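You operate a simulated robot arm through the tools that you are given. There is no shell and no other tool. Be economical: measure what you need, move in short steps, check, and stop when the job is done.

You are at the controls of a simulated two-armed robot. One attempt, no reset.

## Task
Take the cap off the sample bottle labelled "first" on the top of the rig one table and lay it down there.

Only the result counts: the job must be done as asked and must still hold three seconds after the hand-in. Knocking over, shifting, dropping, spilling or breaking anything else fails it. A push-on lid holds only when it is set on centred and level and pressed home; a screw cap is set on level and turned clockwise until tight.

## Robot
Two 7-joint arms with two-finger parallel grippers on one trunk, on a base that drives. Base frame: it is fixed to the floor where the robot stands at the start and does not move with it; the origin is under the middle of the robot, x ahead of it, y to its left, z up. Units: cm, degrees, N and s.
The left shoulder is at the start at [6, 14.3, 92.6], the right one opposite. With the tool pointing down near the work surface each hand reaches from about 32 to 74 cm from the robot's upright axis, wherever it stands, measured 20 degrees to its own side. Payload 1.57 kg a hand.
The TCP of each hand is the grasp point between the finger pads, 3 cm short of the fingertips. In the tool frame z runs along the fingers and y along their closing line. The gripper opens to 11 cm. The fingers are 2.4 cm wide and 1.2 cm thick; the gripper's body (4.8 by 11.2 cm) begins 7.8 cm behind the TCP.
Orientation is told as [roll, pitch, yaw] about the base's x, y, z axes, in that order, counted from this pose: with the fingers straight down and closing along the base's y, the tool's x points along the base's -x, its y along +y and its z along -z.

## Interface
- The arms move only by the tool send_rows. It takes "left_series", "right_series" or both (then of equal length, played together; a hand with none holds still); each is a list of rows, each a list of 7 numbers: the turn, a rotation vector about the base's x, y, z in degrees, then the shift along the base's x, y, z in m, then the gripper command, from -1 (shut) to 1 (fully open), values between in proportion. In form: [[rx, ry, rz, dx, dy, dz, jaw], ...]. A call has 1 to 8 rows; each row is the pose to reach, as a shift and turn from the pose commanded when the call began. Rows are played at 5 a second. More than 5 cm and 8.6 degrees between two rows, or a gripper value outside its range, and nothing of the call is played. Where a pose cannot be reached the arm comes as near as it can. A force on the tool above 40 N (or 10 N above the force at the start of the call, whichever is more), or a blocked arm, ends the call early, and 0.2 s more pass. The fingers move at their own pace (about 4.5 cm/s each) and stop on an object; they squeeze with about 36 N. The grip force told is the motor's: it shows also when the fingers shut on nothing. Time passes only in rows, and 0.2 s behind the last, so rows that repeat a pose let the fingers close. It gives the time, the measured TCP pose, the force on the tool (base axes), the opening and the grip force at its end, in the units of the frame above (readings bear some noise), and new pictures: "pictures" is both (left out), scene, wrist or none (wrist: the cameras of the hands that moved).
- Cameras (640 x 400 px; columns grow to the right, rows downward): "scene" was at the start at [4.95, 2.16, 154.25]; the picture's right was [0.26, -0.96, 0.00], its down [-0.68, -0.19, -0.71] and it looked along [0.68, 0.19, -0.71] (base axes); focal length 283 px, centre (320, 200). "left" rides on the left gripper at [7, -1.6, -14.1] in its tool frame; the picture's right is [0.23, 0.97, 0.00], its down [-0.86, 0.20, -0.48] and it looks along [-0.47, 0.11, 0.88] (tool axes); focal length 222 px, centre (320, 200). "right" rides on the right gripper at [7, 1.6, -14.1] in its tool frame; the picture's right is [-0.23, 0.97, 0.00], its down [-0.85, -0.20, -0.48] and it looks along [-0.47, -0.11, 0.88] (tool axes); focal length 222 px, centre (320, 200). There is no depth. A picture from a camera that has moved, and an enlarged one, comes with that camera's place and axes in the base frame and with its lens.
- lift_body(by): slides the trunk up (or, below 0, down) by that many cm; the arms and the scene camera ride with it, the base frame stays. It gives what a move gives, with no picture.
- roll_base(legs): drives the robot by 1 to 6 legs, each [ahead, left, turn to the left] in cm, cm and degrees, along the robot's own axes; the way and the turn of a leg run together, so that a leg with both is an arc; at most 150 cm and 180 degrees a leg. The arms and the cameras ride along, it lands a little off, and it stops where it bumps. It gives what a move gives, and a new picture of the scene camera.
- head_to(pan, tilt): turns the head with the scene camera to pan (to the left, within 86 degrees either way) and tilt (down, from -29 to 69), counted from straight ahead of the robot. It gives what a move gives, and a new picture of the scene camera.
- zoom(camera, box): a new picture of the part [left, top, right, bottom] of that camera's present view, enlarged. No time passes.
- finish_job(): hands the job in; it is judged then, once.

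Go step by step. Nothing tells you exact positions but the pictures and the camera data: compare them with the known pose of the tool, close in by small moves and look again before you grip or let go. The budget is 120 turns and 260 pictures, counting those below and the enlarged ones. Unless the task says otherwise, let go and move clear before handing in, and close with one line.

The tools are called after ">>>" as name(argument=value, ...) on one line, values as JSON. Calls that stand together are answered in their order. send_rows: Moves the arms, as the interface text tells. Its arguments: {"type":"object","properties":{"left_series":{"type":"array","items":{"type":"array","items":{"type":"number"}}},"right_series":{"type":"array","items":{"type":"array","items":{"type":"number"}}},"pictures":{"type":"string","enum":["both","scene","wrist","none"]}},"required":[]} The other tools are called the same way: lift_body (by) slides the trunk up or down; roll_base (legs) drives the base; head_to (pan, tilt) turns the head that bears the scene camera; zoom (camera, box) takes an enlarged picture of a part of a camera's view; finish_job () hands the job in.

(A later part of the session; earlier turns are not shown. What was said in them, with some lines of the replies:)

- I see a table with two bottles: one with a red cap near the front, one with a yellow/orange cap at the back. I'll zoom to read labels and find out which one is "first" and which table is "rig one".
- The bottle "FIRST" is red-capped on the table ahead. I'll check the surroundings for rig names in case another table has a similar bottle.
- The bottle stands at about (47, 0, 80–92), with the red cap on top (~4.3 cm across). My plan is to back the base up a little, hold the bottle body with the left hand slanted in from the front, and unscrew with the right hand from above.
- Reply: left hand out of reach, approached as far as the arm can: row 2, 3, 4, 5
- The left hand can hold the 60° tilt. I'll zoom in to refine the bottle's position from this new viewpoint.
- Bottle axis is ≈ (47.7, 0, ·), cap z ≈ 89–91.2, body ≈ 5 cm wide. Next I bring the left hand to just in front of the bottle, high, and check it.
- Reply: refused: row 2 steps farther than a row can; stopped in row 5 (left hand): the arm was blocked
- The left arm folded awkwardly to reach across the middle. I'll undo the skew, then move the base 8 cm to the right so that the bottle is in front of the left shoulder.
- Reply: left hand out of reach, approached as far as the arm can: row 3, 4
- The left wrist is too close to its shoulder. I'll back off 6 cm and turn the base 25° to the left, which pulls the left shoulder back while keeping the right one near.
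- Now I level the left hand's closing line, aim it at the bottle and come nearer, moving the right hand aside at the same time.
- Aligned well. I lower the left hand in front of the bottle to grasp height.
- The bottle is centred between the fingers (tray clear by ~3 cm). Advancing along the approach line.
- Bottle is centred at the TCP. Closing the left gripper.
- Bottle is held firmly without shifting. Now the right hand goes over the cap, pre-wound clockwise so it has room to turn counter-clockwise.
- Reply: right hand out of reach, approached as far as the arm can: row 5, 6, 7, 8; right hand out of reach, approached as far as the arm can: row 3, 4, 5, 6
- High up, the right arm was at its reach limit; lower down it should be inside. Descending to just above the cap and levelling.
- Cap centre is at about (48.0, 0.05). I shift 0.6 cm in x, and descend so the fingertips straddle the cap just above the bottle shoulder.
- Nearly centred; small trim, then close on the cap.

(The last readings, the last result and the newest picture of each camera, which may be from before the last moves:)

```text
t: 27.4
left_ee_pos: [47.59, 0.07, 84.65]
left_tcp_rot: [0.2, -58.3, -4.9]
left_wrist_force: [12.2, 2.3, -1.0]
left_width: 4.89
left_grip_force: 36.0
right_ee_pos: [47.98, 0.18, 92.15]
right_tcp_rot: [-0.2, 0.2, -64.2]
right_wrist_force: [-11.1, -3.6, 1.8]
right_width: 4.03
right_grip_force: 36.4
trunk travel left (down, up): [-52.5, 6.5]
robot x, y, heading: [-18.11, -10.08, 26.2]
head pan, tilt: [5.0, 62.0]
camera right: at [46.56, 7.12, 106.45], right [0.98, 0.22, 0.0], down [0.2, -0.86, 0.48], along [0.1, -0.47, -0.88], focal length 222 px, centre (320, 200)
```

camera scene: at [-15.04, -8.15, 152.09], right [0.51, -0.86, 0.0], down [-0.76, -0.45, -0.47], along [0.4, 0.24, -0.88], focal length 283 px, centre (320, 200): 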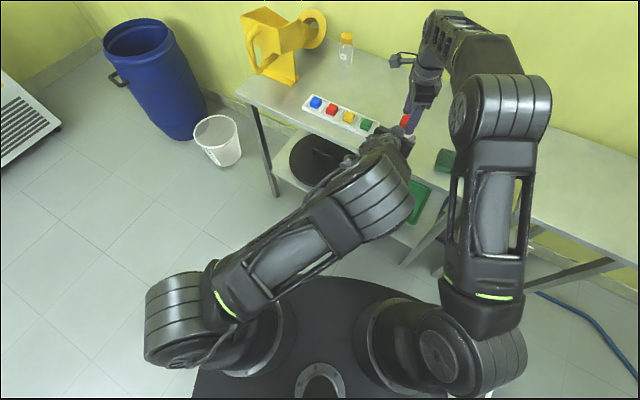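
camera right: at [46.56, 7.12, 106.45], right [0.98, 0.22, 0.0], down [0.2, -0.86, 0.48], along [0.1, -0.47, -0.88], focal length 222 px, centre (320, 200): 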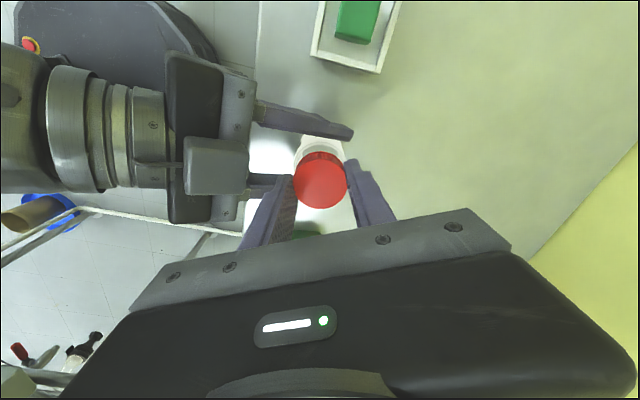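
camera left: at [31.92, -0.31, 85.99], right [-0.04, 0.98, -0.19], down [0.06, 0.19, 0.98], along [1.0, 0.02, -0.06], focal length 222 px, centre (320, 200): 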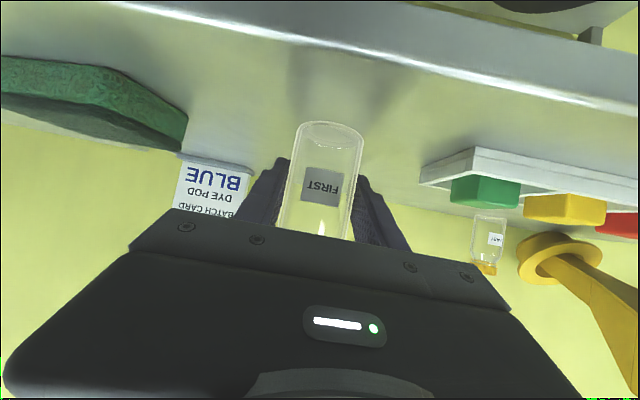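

Cap is gripped (4.0 cm). I relieve the slight side load and begin turning counter-clockwise.

>>> send_rows(right_series=[[0, 0, 0, -0.0015, -0.0005, 0, -1], [0, 0, 6, -0.0015, -0.0005, 0, -1], [0, 0, 12, -0.0015, -0.0005, 0, -1], [0, 0, 18, -0.0015, -0.0005, 0, -1], [0, 0, 24, -0.0015, -0.0005, 0, -1]], pictures="wrist")

>>> zoom(camera="left", box=[240, 100, 400, 200])

```text
t: 28.6
left_ee_pos: [47.61, 0.15, 84.47]
left_tcp_rot: [0.1, -58.3, -4.9]
left_wrist_force: [9.1, 1.6, -0.1]
left_width: 4.9
left_grip_force: 36.2
right_ee_pos: [47.96, 0.15, 92.27]
right_tcp_rot: [-0.1, 0.1, -40.0]
right_wrist_force: [-9.9, -2.4, 0.2]
right_width: 4.06
right_grip_force: 36.2
trunk travel left (down, up): [-52.5, 6.5]
robot x, y, heading: [-17.85, -10.12, 26.4]
head pan, tilt: [5.0, 62.0]
camera right: at [43.8, 5.8, 106.53], right [0.8, 0.6, 0.0], down [0.53, -0.7, 0.48], along [0.28, -0.38, -0.88], focal length 222 px, centre (320, 200)
```

right: 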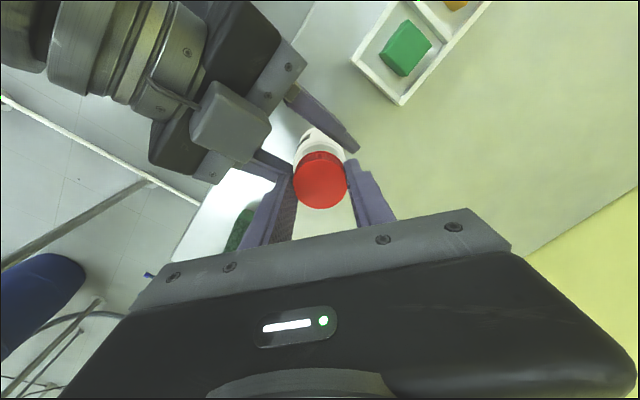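

```text
4.00 times, centred on (320, 150) of left
camera zoom: at [31.93, -0.29, 85.99], right [-0.04, 0.98, -0.19], down [0.06, 0.19, 0.98], along [1.0, 0.02, -0.06], focal length 888 px, centre (320, 400)
```

zoom: 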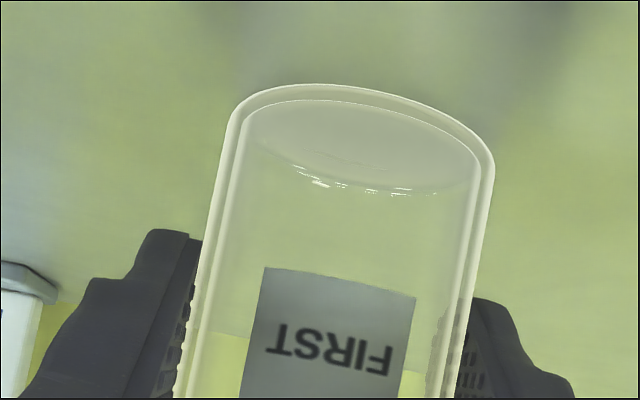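

Bottle isn't turning with the cap. Continue unscrewing.

>>> send_rows(right_series=[[0, 0, 8, -0.001, 0, 0, -1], [0, 0, 16, -0.001, 0, 0.0002, -1], [0, 0, 24, -0.001, 0, 0.0003, -1], [0, 0, 32, -0.001, 0, 0.0004, -1], [0, 0, 40, -0.001, 0, 0.0005, -1], [0, 0, 48, -0.001, 0, 0.0006, -1], [0, 0, 56, -0.001, 0, 0.0007, -1], [0, 0, 64, -0.001, 0, 0.0008, -1]], pictures="none")

>>> send_rows(right_series=[[0, 0, 8, 0, 0, 0.0001, -1], [0, 0, 16, 0, 0, 0.0002, -1], [0, 0, 24, 0, 0, 0.0003, -1], [0, 0, 32, 0, 0, 0.0004, -1], [0, 0, 40, 0, 0, 0.0005, -1], [0, 0, 48, 0, 0, 0.0006, -1], [0, 0, 56, 0, 0, 0.0007, -1], [0, 0, 64, 0, 0, 0.0008, -1]])

>>> zoom(camera="left", box=[240, 100, 400, 200])

```text
t: 30.4
left_ee_pos: [47.59, 0.2, 84.57]
left_tcp_rot: [0.2, -58.4, -4.8]
left_wrist_force: [0.8, 6.2, 4.1]
left_width: 4.89
left_grip_force: 36.3
right_ee_pos: [47.91, 0.21, 92.53]
right_tcp_rot: [-0.1, 0.2, 24.2]
right_wrist_force: [-1.0, -7.9, -1.5]
right_width: 4.05
right_grip_force: 36.1
trunk travel left (down, up): [-52.5, 6.5]
robot x, y, heading: [-17.88, -10.03, 25.9]
head pan, tilt: [5.0, 62.0]
```

```text
t: 32.2
left_ee_pos: [47.61, 0.11, 84.57]
left_tcp_rot: [0.1, -58.4, -4.8]
left_wrist_force: [-10.5, 10.6, 7.8]
left_width: 4.9
left_grip_force: 36.1
right_ee_pos: [47.96, -0.04, 92.67]
right_tcp_rot: [-0.1, 0.2, 88.1]
right_wrist_force: [10.1, -11.1, -5.5]
right_width: 4.05
right_grip_force: 36.1
trunk travel left (down, up): [-52.5, 6.5]
robot x, y, heading: [-17.96, -9.99, 26.0]
head pan, tilt: [5.0, 62.0]
camera scene: at [-15.06, -8.15, 152.09], right [0.51, -0.86, 0.0], down [-0.76, -0.45, -0.47], along [0.4, 0.24, -0.88], focal length 283 px, centre (320, 200)
camera right: at [46.16, -6.87, 106.74], right [-0.97, 0.26, 0.0], down [0.23, 0.85, 0.48], along [0.13, 0.46, -0.88], focal length 222 px, centre (320, 200)
```

scene: 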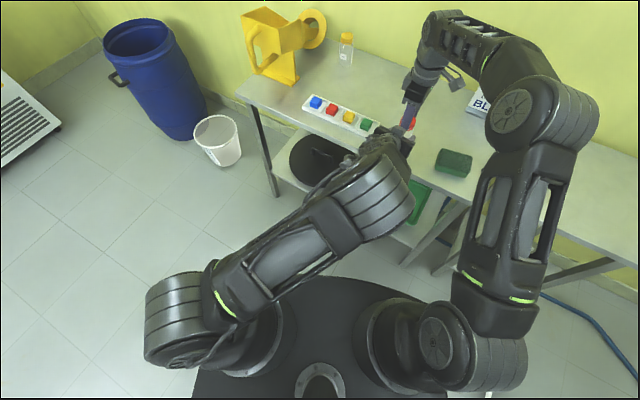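
right: 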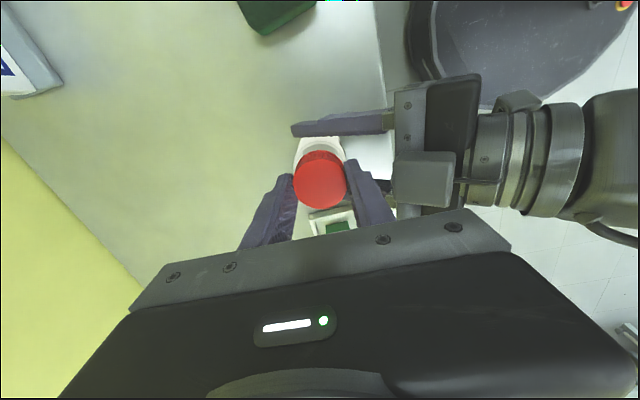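

```text
4.00 times, centred on (320, 150) of left
camera zoom: at [31.89, -0.28, 85.98], right [-0.04, 0.98, -0.19], down [0.06, 0.19, 0.98], along [1.0, 0.02, -0.06], focal length 888 px, centre (320, 400)
```

zoom: 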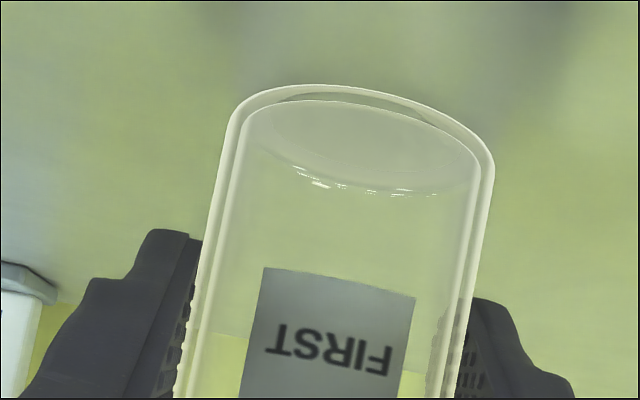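

152° turned, bottle steady. Trim the side load and keep turning without extra lift.

>>> send_rows(right_series=[[0, 0, 8, 0.001, -0.001, -0.0005, -1], [0, 0, 16, 0.001, -0.001, -0.0004, -1], [0, 0, 24, 0.001, -0.001, -0.0003, -1], [0, 0, 32, 0.001, -0.001, -0.0002, -1], [0, 0, 40, 0.001, -0.001, -0.0001, -1], [0, 0, 48, 0.001, -0.001, 0, -1], [0, 0, 56, 0.001, -0.001, 0.0001, -1], [0, 0, 64, 0.001, -0.001, 0.0002, -1]])

```text
t: 34.0
left_ee_pos: [47.6, 0.14, 84.51]
left_tcp_rot: [0.2, -58.4, -4.9]
left_wrist_force: [-7.0, 10.3, 3.3]
left_width: 4.88
left_grip_force: 36.2
right_ee_pos: [48.07, 0.0, 92.59]
right_tcp_rot: [0.0, 0.0, 152.0]
right_wrist_force: [5.7, -11.4, -0.8]
right_width: 4.0
right_grip_force: 35.8
trunk travel left (down, up): [-52.5, 6.5]
robot x, y, heading: [-18.25, -10.26, 26.0]
head pan, tilt: [5.0, 62.0]
camera scene: at [-15.07, -8.17, 152.09], right [0.51, -0.86, 0.0], down [-0.76, -0.45, -0.47], along [0.4, 0.24, -0.88], focal length 283 px, centre (320, 200)
camera right: at [53.46, -4.65, 106.77], right [-0.66, -0.75, 0.0], down [-0.66, 0.58, 0.48], along [-0.36, 0.31, -0.88], focal length 222 px, centre (320, 200)
```

scene: 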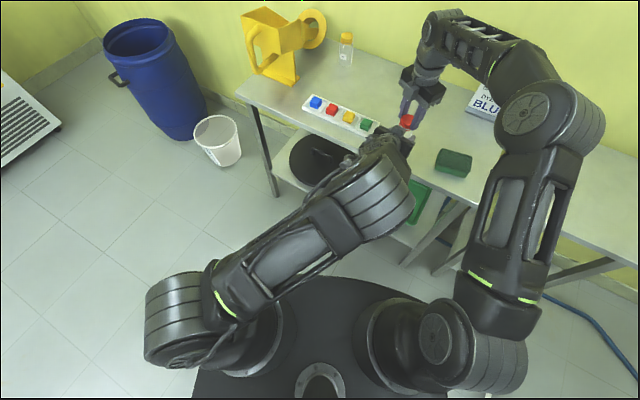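
right: 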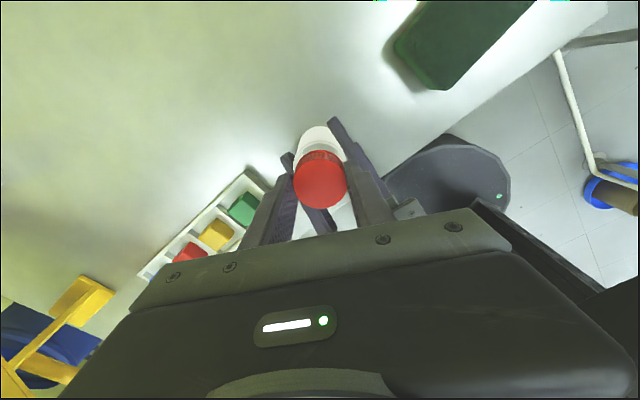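

216° so far and reach still fine; continue.

>>> send_rows(right_series=[[0, 0, 8, 0.0005, -0.001, 0.0001, -1], [0, 0, 16, 0.0005, -0.001, 0.0002, -1], [0, 0, 24, 0.0005, -0.001, 0.0003, -1], [0, 0, 32, 0.0005, -0.001, 0.0004, -1], [0, 0, 40, 0.0005, -0.001, 0.0005, -1], [0, 0, 48, 0.0005, -0.001, 0.0006, -1]], pictures="wrist")

>>> zoom(camera="right", box=[256, 110, 384, 190])

```text
t: 35.4
left_ee_pos: [47.72, 0.03, 84.53]
left_tcp_rot: [0.0, -58.4, -4.9]
left_wrist_force: [0.1, 0.1, 0.6]
left_width: 4.89
left_grip_force: 35.8
right_ee_pos: [48.05, -0.14, 92.67]
right_tcp_rot: [-0.1, 0.2, -159.9]
right_wrist_force: [-1.2, -1.2, 0.6]
right_width: 4.03
right_grip_force: 36.0
trunk travel left (down, up): [-52.5, 6.5]
robot x, y, heading: [-18.03, -10.0, 25.9]
head pan, tilt: [5.0, 62.0]
camera right: at [55.28, 0.78, 106.82], right [0.12, -0.99, 0.0], down [-0.87, -0.11, 0.48], along [-0.47, -0.06, -0.88], focal length 222 px, centre (320, 200)
```

right: 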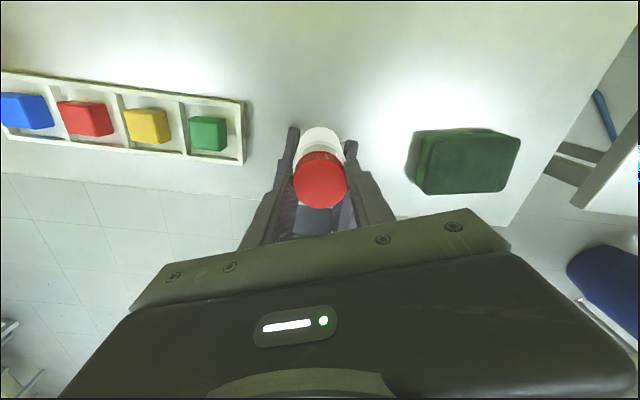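

```text
5.00 times, centred on (320, 150) of right
camera zoom: at [55.28, 0.78, 106.82], right [0.12, -0.99, 0.0], down [-0.87, -0.11, 0.48], along [-0.47, -0.06, -0.88], focal length 1111 px, centre (320, 450)
```

zoom: 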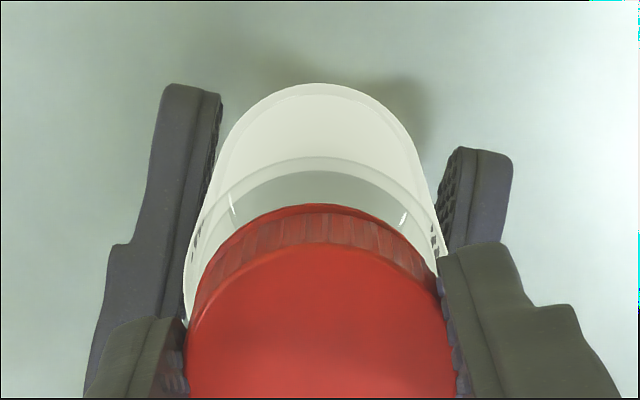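

All forces have dropped to zero, so the cap seems free of its thread. Testing with a slow lift.

>>> send_rows(right_series=[[0, 0, 0, 0, 0, 0.002, -1], [0, 0, 0, 0, 0, 0.005, -1], [0, 0, 0, 0, 0, 0.01, -1], [0, 0, 0, 0, 0, 0.02, -1], [0, 0, 0, 0, 0, 0.03, -1]])

>>> zoom(camera="right", box=[240, 100, 400, 200])

```text
t: 36.6
left_ee_pos: [47.62, 0.07, 84.52]
left_tcp_rot: [0.1, -58.5, -5.0]
left_wrist_force: [-0.5, -1.0, -0.8]
left_width: 4.87
left_grip_force: 36.1
right_ee_pos: [48.11, -0.06, 95.59]
right_tcp_rot: [0.0, 0.1, -160.1]
right_wrist_force: [-0.4, 0.3, -0.9]
right_width: 4.03
right_grip_force: 36.0
trunk travel left (down, up): [-52.5, 6.5]
robot x, y, heading: [-17.78, -10.52, 25.8]
head pan, tilt: [5.0, 62.0]
camera scene: at [-15.04, -8.15, 152.09], right [0.51, -0.86, 0.0], down [-0.76, -0.45, -0.47], along [0.4, 0.24, -0.88], focal length 283 px, centre (320, 200)
camera right: at [55.34, 0.72, 109.81], right [0.12, -0.99, 0.0], down [-0.87, -0.1, 0.48], along [-0.47, -0.06, -0.88], focal length 222 px, centre (320, 200)
```

scene: 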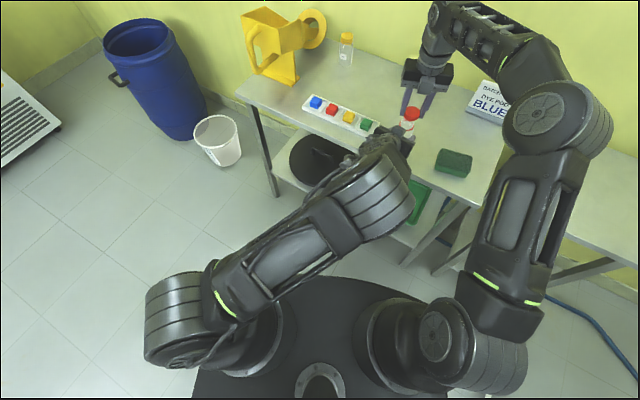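
right: 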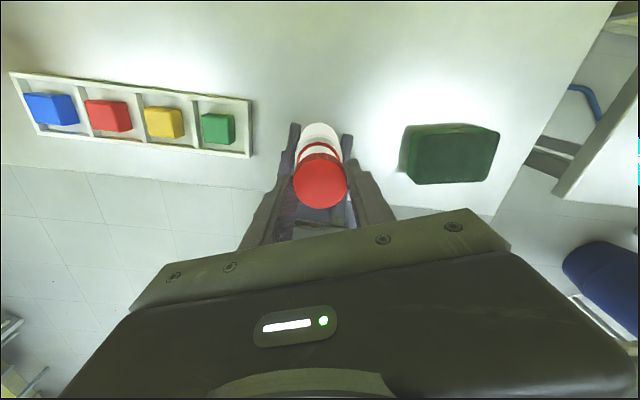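

```text
4.00 times, centred on (320, 150) of right
camera zoom: at [55.34, 0.72, 109.81], right [0.12, -0.99, 0.0], down [-0.87, -0.1, 0.48], along [-0.47, -0.06, -0.88], focal length 888 px, centre (320, 400)
```

zoom: 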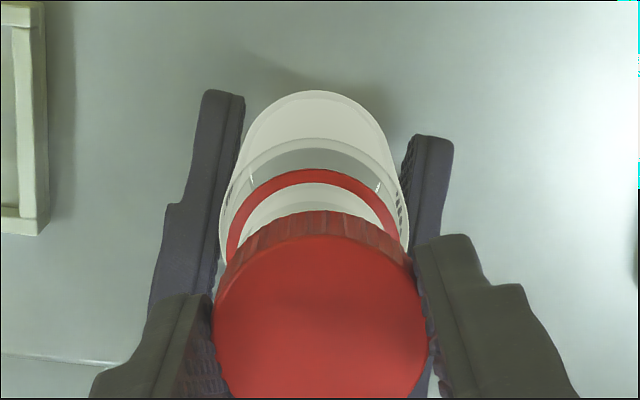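

The cap is off and in the right hand. I'll carry it to a clear patch at about (54.5, −7.5), behind and right of the bottle.

>>> send_rows(right_series=[[0, 0, 0, 0, 0, 0.015, -1], [0, 0, 0, 0, -0.03, 0.015, -1], [0, 0, 0, 0, -0.06, 0.015, -1], [0, 0, 0, 0.02, -0.075, -0.01, -1], [0, 0, 0, 0.04, -0.075, -0.04, -1], [0, 0, 0, 0.065, -0.075, -0.07, -1], [0, 0, 0, 0.065, -0.075, -0.08, -1], [0, 0, 0, 0.065, -0.075, -0.08, -1]])

```text
t: 38.4
left_ee_pos: [47.51, 0.06, 84.58]
left_tcp_rot: [0.0, -58.5, -5.0]
left_wrist_force: [-0.2, -0.2, -0.5]
left_width: 4.9
left_grip_force: 35.6
right_ee_pos: [54.62, -7.53, 87.45]
right_tcp_rot: [0.0, 0.1, -160.1]
right_wrist_force: [0.7, 0.6, 0.0]
right_width: 4.02
right_grip_force: 36.1
trunk travel left (down, up): [-52.5, 6.5]
robot x, y, heading: [-17.82, -10.61, 25.9]
head pan, tilt: [5.0, 62.0]
camera scene: at [-15.04, -8.16, 152.09], right [0.51, -0.86, 0.0], down [-0.76, -0.45, -0.47], along [0.4, 0.24, -0.88], focal length 283 px, centre (320, 200)
camera right: at [61.79, -6.59, 101.65], right [0.12, -0.99, 0.0], down [-0.87, -0.1, 0.48], along [-0.47, -0.06, -0.88], focal length 222 px, centre (320, 200)
```

scene: 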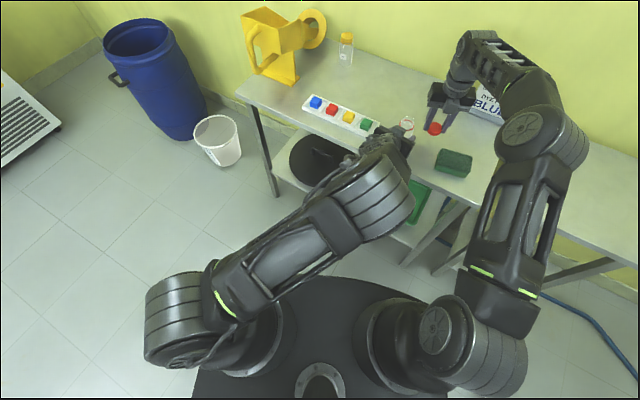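
right: 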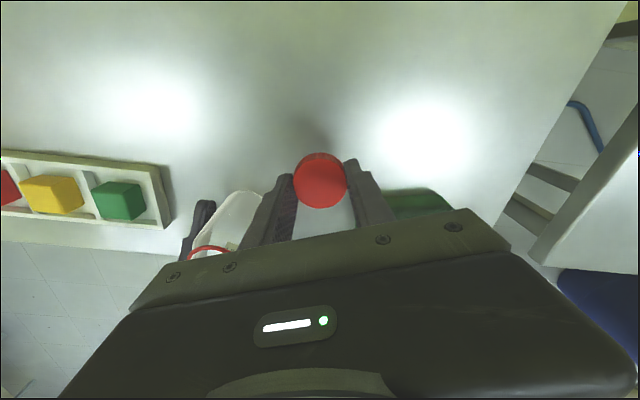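

Clear of the card, sponge and bottle. Lowering gently until it touches.

>>> send_rows(right_series=[[0, 0, 0, 0, 0, -0.015, -1], [0, 0, 0, 0, 0, -0.028, -1], [0, 0, 0, 0, 0, -0.034, -1], [0, 0, 0, 0, 0, -0.036, -1], [0, 0, 0, 0, 0, -0.038, -1]], pictures="wrist")

```text
t: 39.6
left_ee_pos: [47.67, -0.03, 84.47]
left_tcp_rot: [0.0, -58.4, -5.0]
left_wrist_force: [0.1, 0.3, 0.8]
left_width: 4.92
left_grip_force: 36.4
right_ee_pos: [54.53, -7.71, 83.85]
right_tcp_rot: [0.1, 0.1, -160.1]
right_wrist_force: [-0.3, 0.1, 0.3]
right_width: 4.02
right_grip_force: 35.7
trunk travel left (down, up): [-52.5, 6.5]
robot x, y, heading: [-17.77, -10.31, 25.6]
head pan, tilt: [5.0, 62.0]
camera right: at [61.76, -6.86, 97.93], right [0.12, -0.99, 0.0], down [-0.87, -0.1, 0.48], along [-0.47, -0.06, -0.88], focal length 222 px, centre (320, 200)
```

right: 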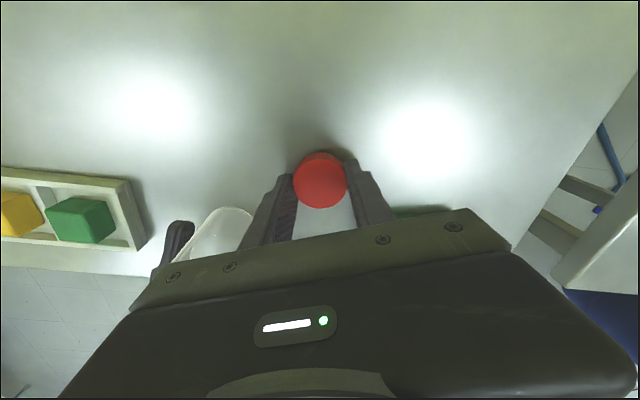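

>>> send_rows(right_series=[[0, 0, 0, 0, 0, -0.002, -1], [0, 0, 0, 0, 0, -0.004, -1], [0, 0, 0, 0, 0, -0.006, -1]], pictures="none")

>>> zoom(camera="scene", box=[400, 90, 480, 140])

```text
t: 40.4
left_ee_pos: [47.7, 0.1, 84.48]
left_tcp_rot: [0.1, -58.4, -5.0]
left_wrist_force: [0.1, -0.3, -0.2]
left_width: 4.92
left_grip_force: 36.1
right_ee_pos: [54.57, -7.71, 83.28]
right_tcp_rot: [0.0, 0.1, -160.1]
right_wrist_force: [0.2, 0.5, -0.7]
right_width: 4.02
right_grip_force: 36.3
trunk travel left (down, up): [-52.5, 6.5]
robot x, y, heading: [-17.82, -9.94, 26.0]
head pan, tilt: [5.0, 62.0]
```

```text
8.00 times, centred on (440, 115) of scene
camera zoom: at [-15.03, -8.16, 152.09], right [0.51, -0.86, 0.0], down [-0.76, -0.45, -0.47], along [0.4, 0.24, -0.88], focal length 2267 px, centre (-640, 880)
```

zoom: 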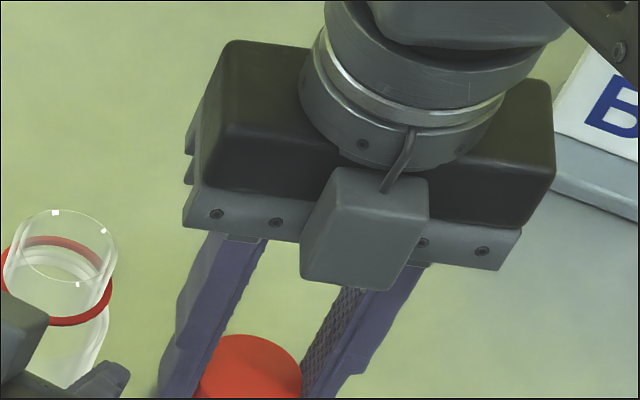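

>>> send_rows(right_series=[[0, 0, 0, 0, 0, -0.001, -1], [0, 0, 0, 0, 0, -0.002, -1], [0, 0, 0, 0, 0, -0.003, -1]], pictures="none")

>>> zoom(camera="scene", box=[400, 110, 480, 160])

```text
t: 41.2
left_ee_pos: [47.58, 0.08, 84.52]
left_tcp_rot: [0.1, -58.4, -5.0]
left_wrist_force: [0.1, -0.5, -0.3]
left_width: 4.87
left_grip_force: 36.2
right_ee_pos: [54.65, -7.49, 83.12]
right_tcp_rot: [0.0, 0.2, -160.1]
right_wrist_force: [-1.7, -0.4, 3.7]
right_width: 4.02
right_grip_force: 35.7
trunk travel left (down, up): [-52.5, 6.5]
robot x, y, heading: [-18.06, -9.86, 25.9]
head pan, tilt: [5.0, 62.0]
```

```text
8.00 times, centred on (440, 135) of scene
camera zoom: at [-15.07, -8.16, 152.09], right [0.51, -0.86, 0.0], down [-0.76, -0.45, -0.47], along [0.4, 0.24, -0.88], focal length 2267 px, centre (-640, 720)
```

zoom: 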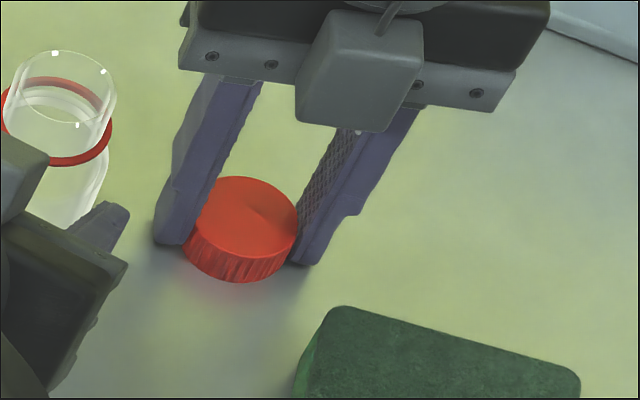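

Contact with the table (≈4 N). I release slowly to a small opening, then rise straight up.

>>> send_rows(right_series=[[0, 0, 0, 0, 0, 0, -0.2], [0, 0, 0, 0, 0, 0, -0.1], [0, 0, 0, 0, 0, 0, 0.05], [0, 0, 0, 0, 0, 0, 0.05]], pictures="none")

>>> send_rows(right_series=[[0, 0, 0, 0, 0, 0.01, 0.05], [0, 0, 0, 0, 0, 0.03, 0.05], [0, 0, 0, 0, 0, 0.06, 0.05], [0, 0, 0, -0.02, -0.01, 0.1, 0.05], [0, 0, 0, -0.04, -0.04, 0.13, 0.05], [0, 0, 0, -0.06, -0.08, 0.14, 0.05]])

>>> zoom(camera="scene", box=[380, 100, 480, 160])

```text
t: 42.2
left_ee_pos: [47.5, 0.19, 84.61]
left_tcp_rot: [0.1, -58.3, -5.1]
left_wrist_force: [0.0, -1.0, 0.5]
left_width: 4.89
left_grip_force: 36.1
right_ee_pos: [54.59, -7.45, 82.98]
right_tcp_rot: [0.0, 0.2, -160.1]
right_wrist_force: [0.6, -1.1, 5.4]
right_width: 5.79
right_grip_force: 0.0
trunk travel left (down, up): [-52.5, 6.5]
robot x, y, heading: [-18.05, -9.98, 26.0]
head pan, tilt: [5.0, 62.0]
```

```text
t: 43.6
left_ee_pos: [47.56, -0.02, 84.61]
left_tcp_rot: [0.2, -58.5, -5.0]
left_wrist_force: [-0.2, -1.1, 0.0]
left_width: 4.88
left_grip_force: 36.1
right_ee_pos: [48.16, -15.5, 97.31]
right_tcp_rot: [0.0, 0.2, -160.0]
right_wrist_force: [0.0, -0.5, -0.2]
right_width: 5.77
right_grip_force: 0.0
trunk travel left (down, up): [-52.5, 6.5]
robot x, y, heading: [-18.3, -10.18, 26.1]
head pan, tilt: [5.0, 62.0]
camera scene: at [-15.09, -8.23, 152.08], right [0.51, -0.86, 0.0], down [-0.76, -0.45, -0.47], along [0.4, 0.24, -0.88], focal length 283 px, centre (320, 200)
camera right: at [55.4, -14.77, 111.36], right [0.12, -0.99, 0.0], down [-0.87, -0.11, 0.48], along [-0.47, -0.06, -0.88], focal length 222 px, centre (320, 200)
```

scene: 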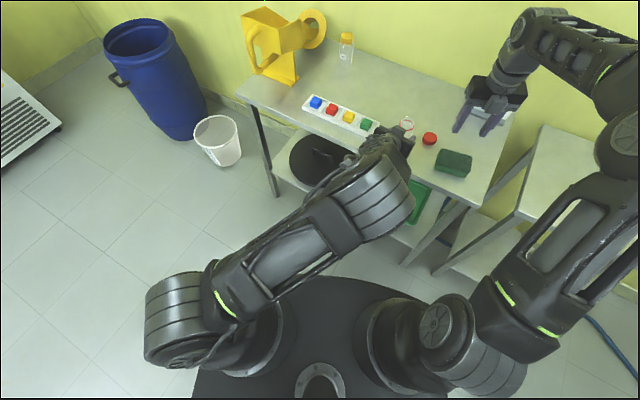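
right: 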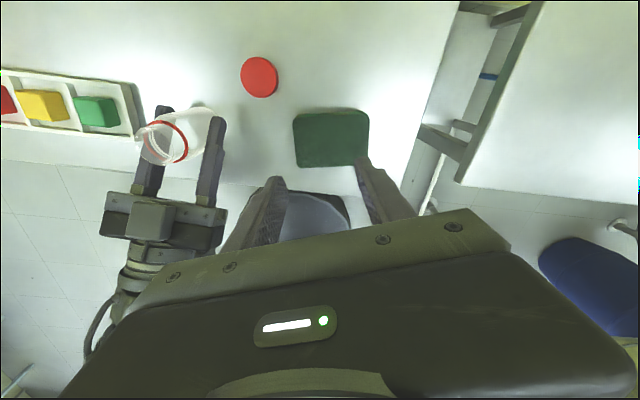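

```text
6.40 times, centred on (430, 130) of scene
camera zoom: at [-15.09, -8.23, 152.08], right [0.51, -0.86, 0.0], down [-0.76, -0.45, -0.47], along [0.4, 0.24, -0.88], focal length 1814 px, centre (-384, 648)
```

zoom: 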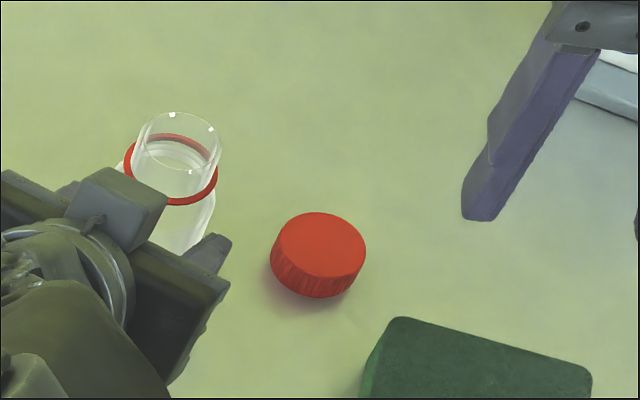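

The cap lies on the table. Now the left hand lets go of the bottle and backs straight out.

>>> send_rows(left_series=[[0, 0, 0, 0, 0, 0, 0], [0, 0, 0, 0, 0, 0, 0.3], [0, 0, 0, 0, 0, 0, 0.3], [0, 0, 0, -0.025, 0.002, 0, 0.3], [0, 0, 0, -0.05, 0.004, 0, 0.3], [0, 0, 0, -0.08, 0.007, 0, 0.3], [0, 0, 0, -0.1, 0.009, 0, 0.3], [0, 0, 0, -0.1, 0.009, 0.03, 0.3]])

>>> zoom(camera="scene", box=[380, 100, 480, 160])

```text
t: 45.4
left_ee_pos: [37.73, 0.72, 87.41]
left_tcp_rot: [0.2, -58.4, -4.8]
left_wrist_force: [0.8, 0.3, 0.5]
left_width: 7.16
left_grip_force: 0.1
right_ee_pos: [48.23, -15.6, 97.2]
right_tcp_rot: [0.0, 0.2, -160.1]
right_wrist_force: [0.8, -0.6, 0.0]
right_width: 5.81
right_grip_force: 0.1
trunk travel left (down, up): [-52.5, 6.5]
robot x, y, heading: [-17.7, -9.91, 26.0]
head pan, tilt: [5.0, 62.0]
camera scene: at [-15.08, -8.14, 152.09], right [0.51, -0.86, 0.0], down [-0.76, -0.45, -0.47], along [0.4, 0.24, -0.88], focal length 283 px, centre (320, 200)
camera left: at [22.07, 0.44, 88.86], right [-0.04, 0.98, -0.19], down [0.06, 0.19, 0.98], along [1.0, 0.02, -0.06], focal length 222 px, centre (320, 200)
```

scene: 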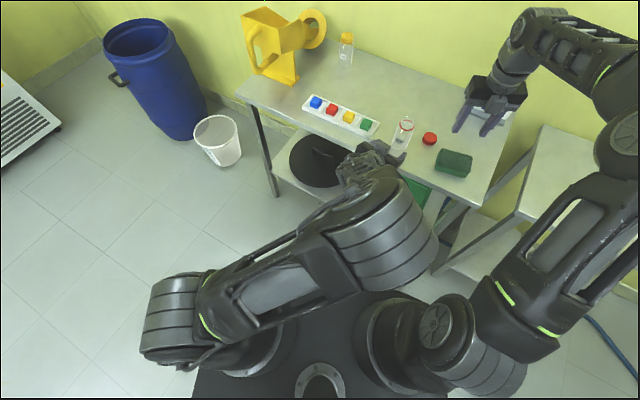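
left: 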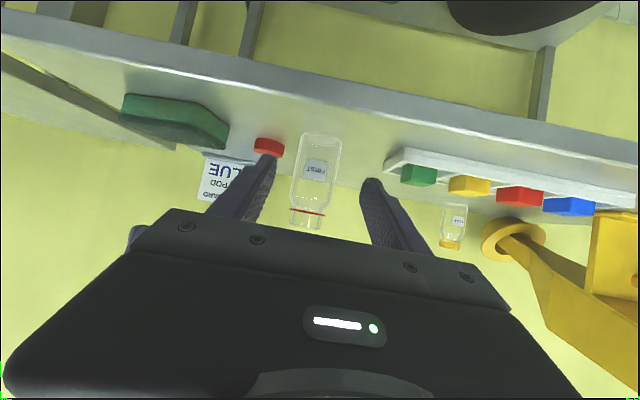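

```text
6.40 times, centred on (430, 130) of scene
camera zoom: at [-15.08, -8.14, 152.09], right [0.51, -0.86, 0.0], down [-0.76, -0.45, -0.47], along [0.4, 0.24, -0.88], focal length 1814 px, centre (-384, 648)
```

zoom: 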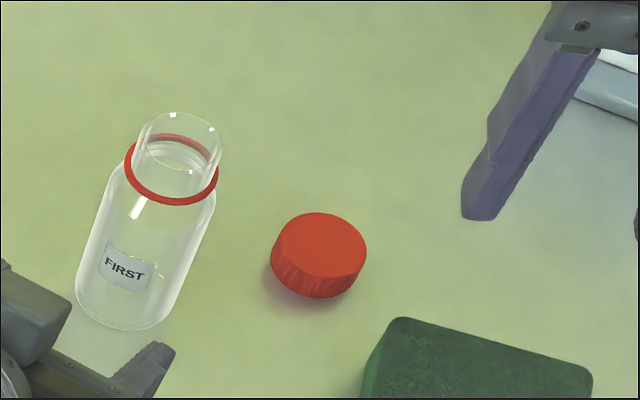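

The bottle stands upright and open, the cap lies beside it on the tabletop, nothing else was disturbed, and both hands are clear. Handing in.

>>> finish_job()

```text
The job is handed in.
```

The cap of the "FIRST" bottle is off and lying on the top of the table ahead of the robot. I took that table to be rig one's: it bears no rig sign that I saw, but it holds the only "FIRST" bottle I found.
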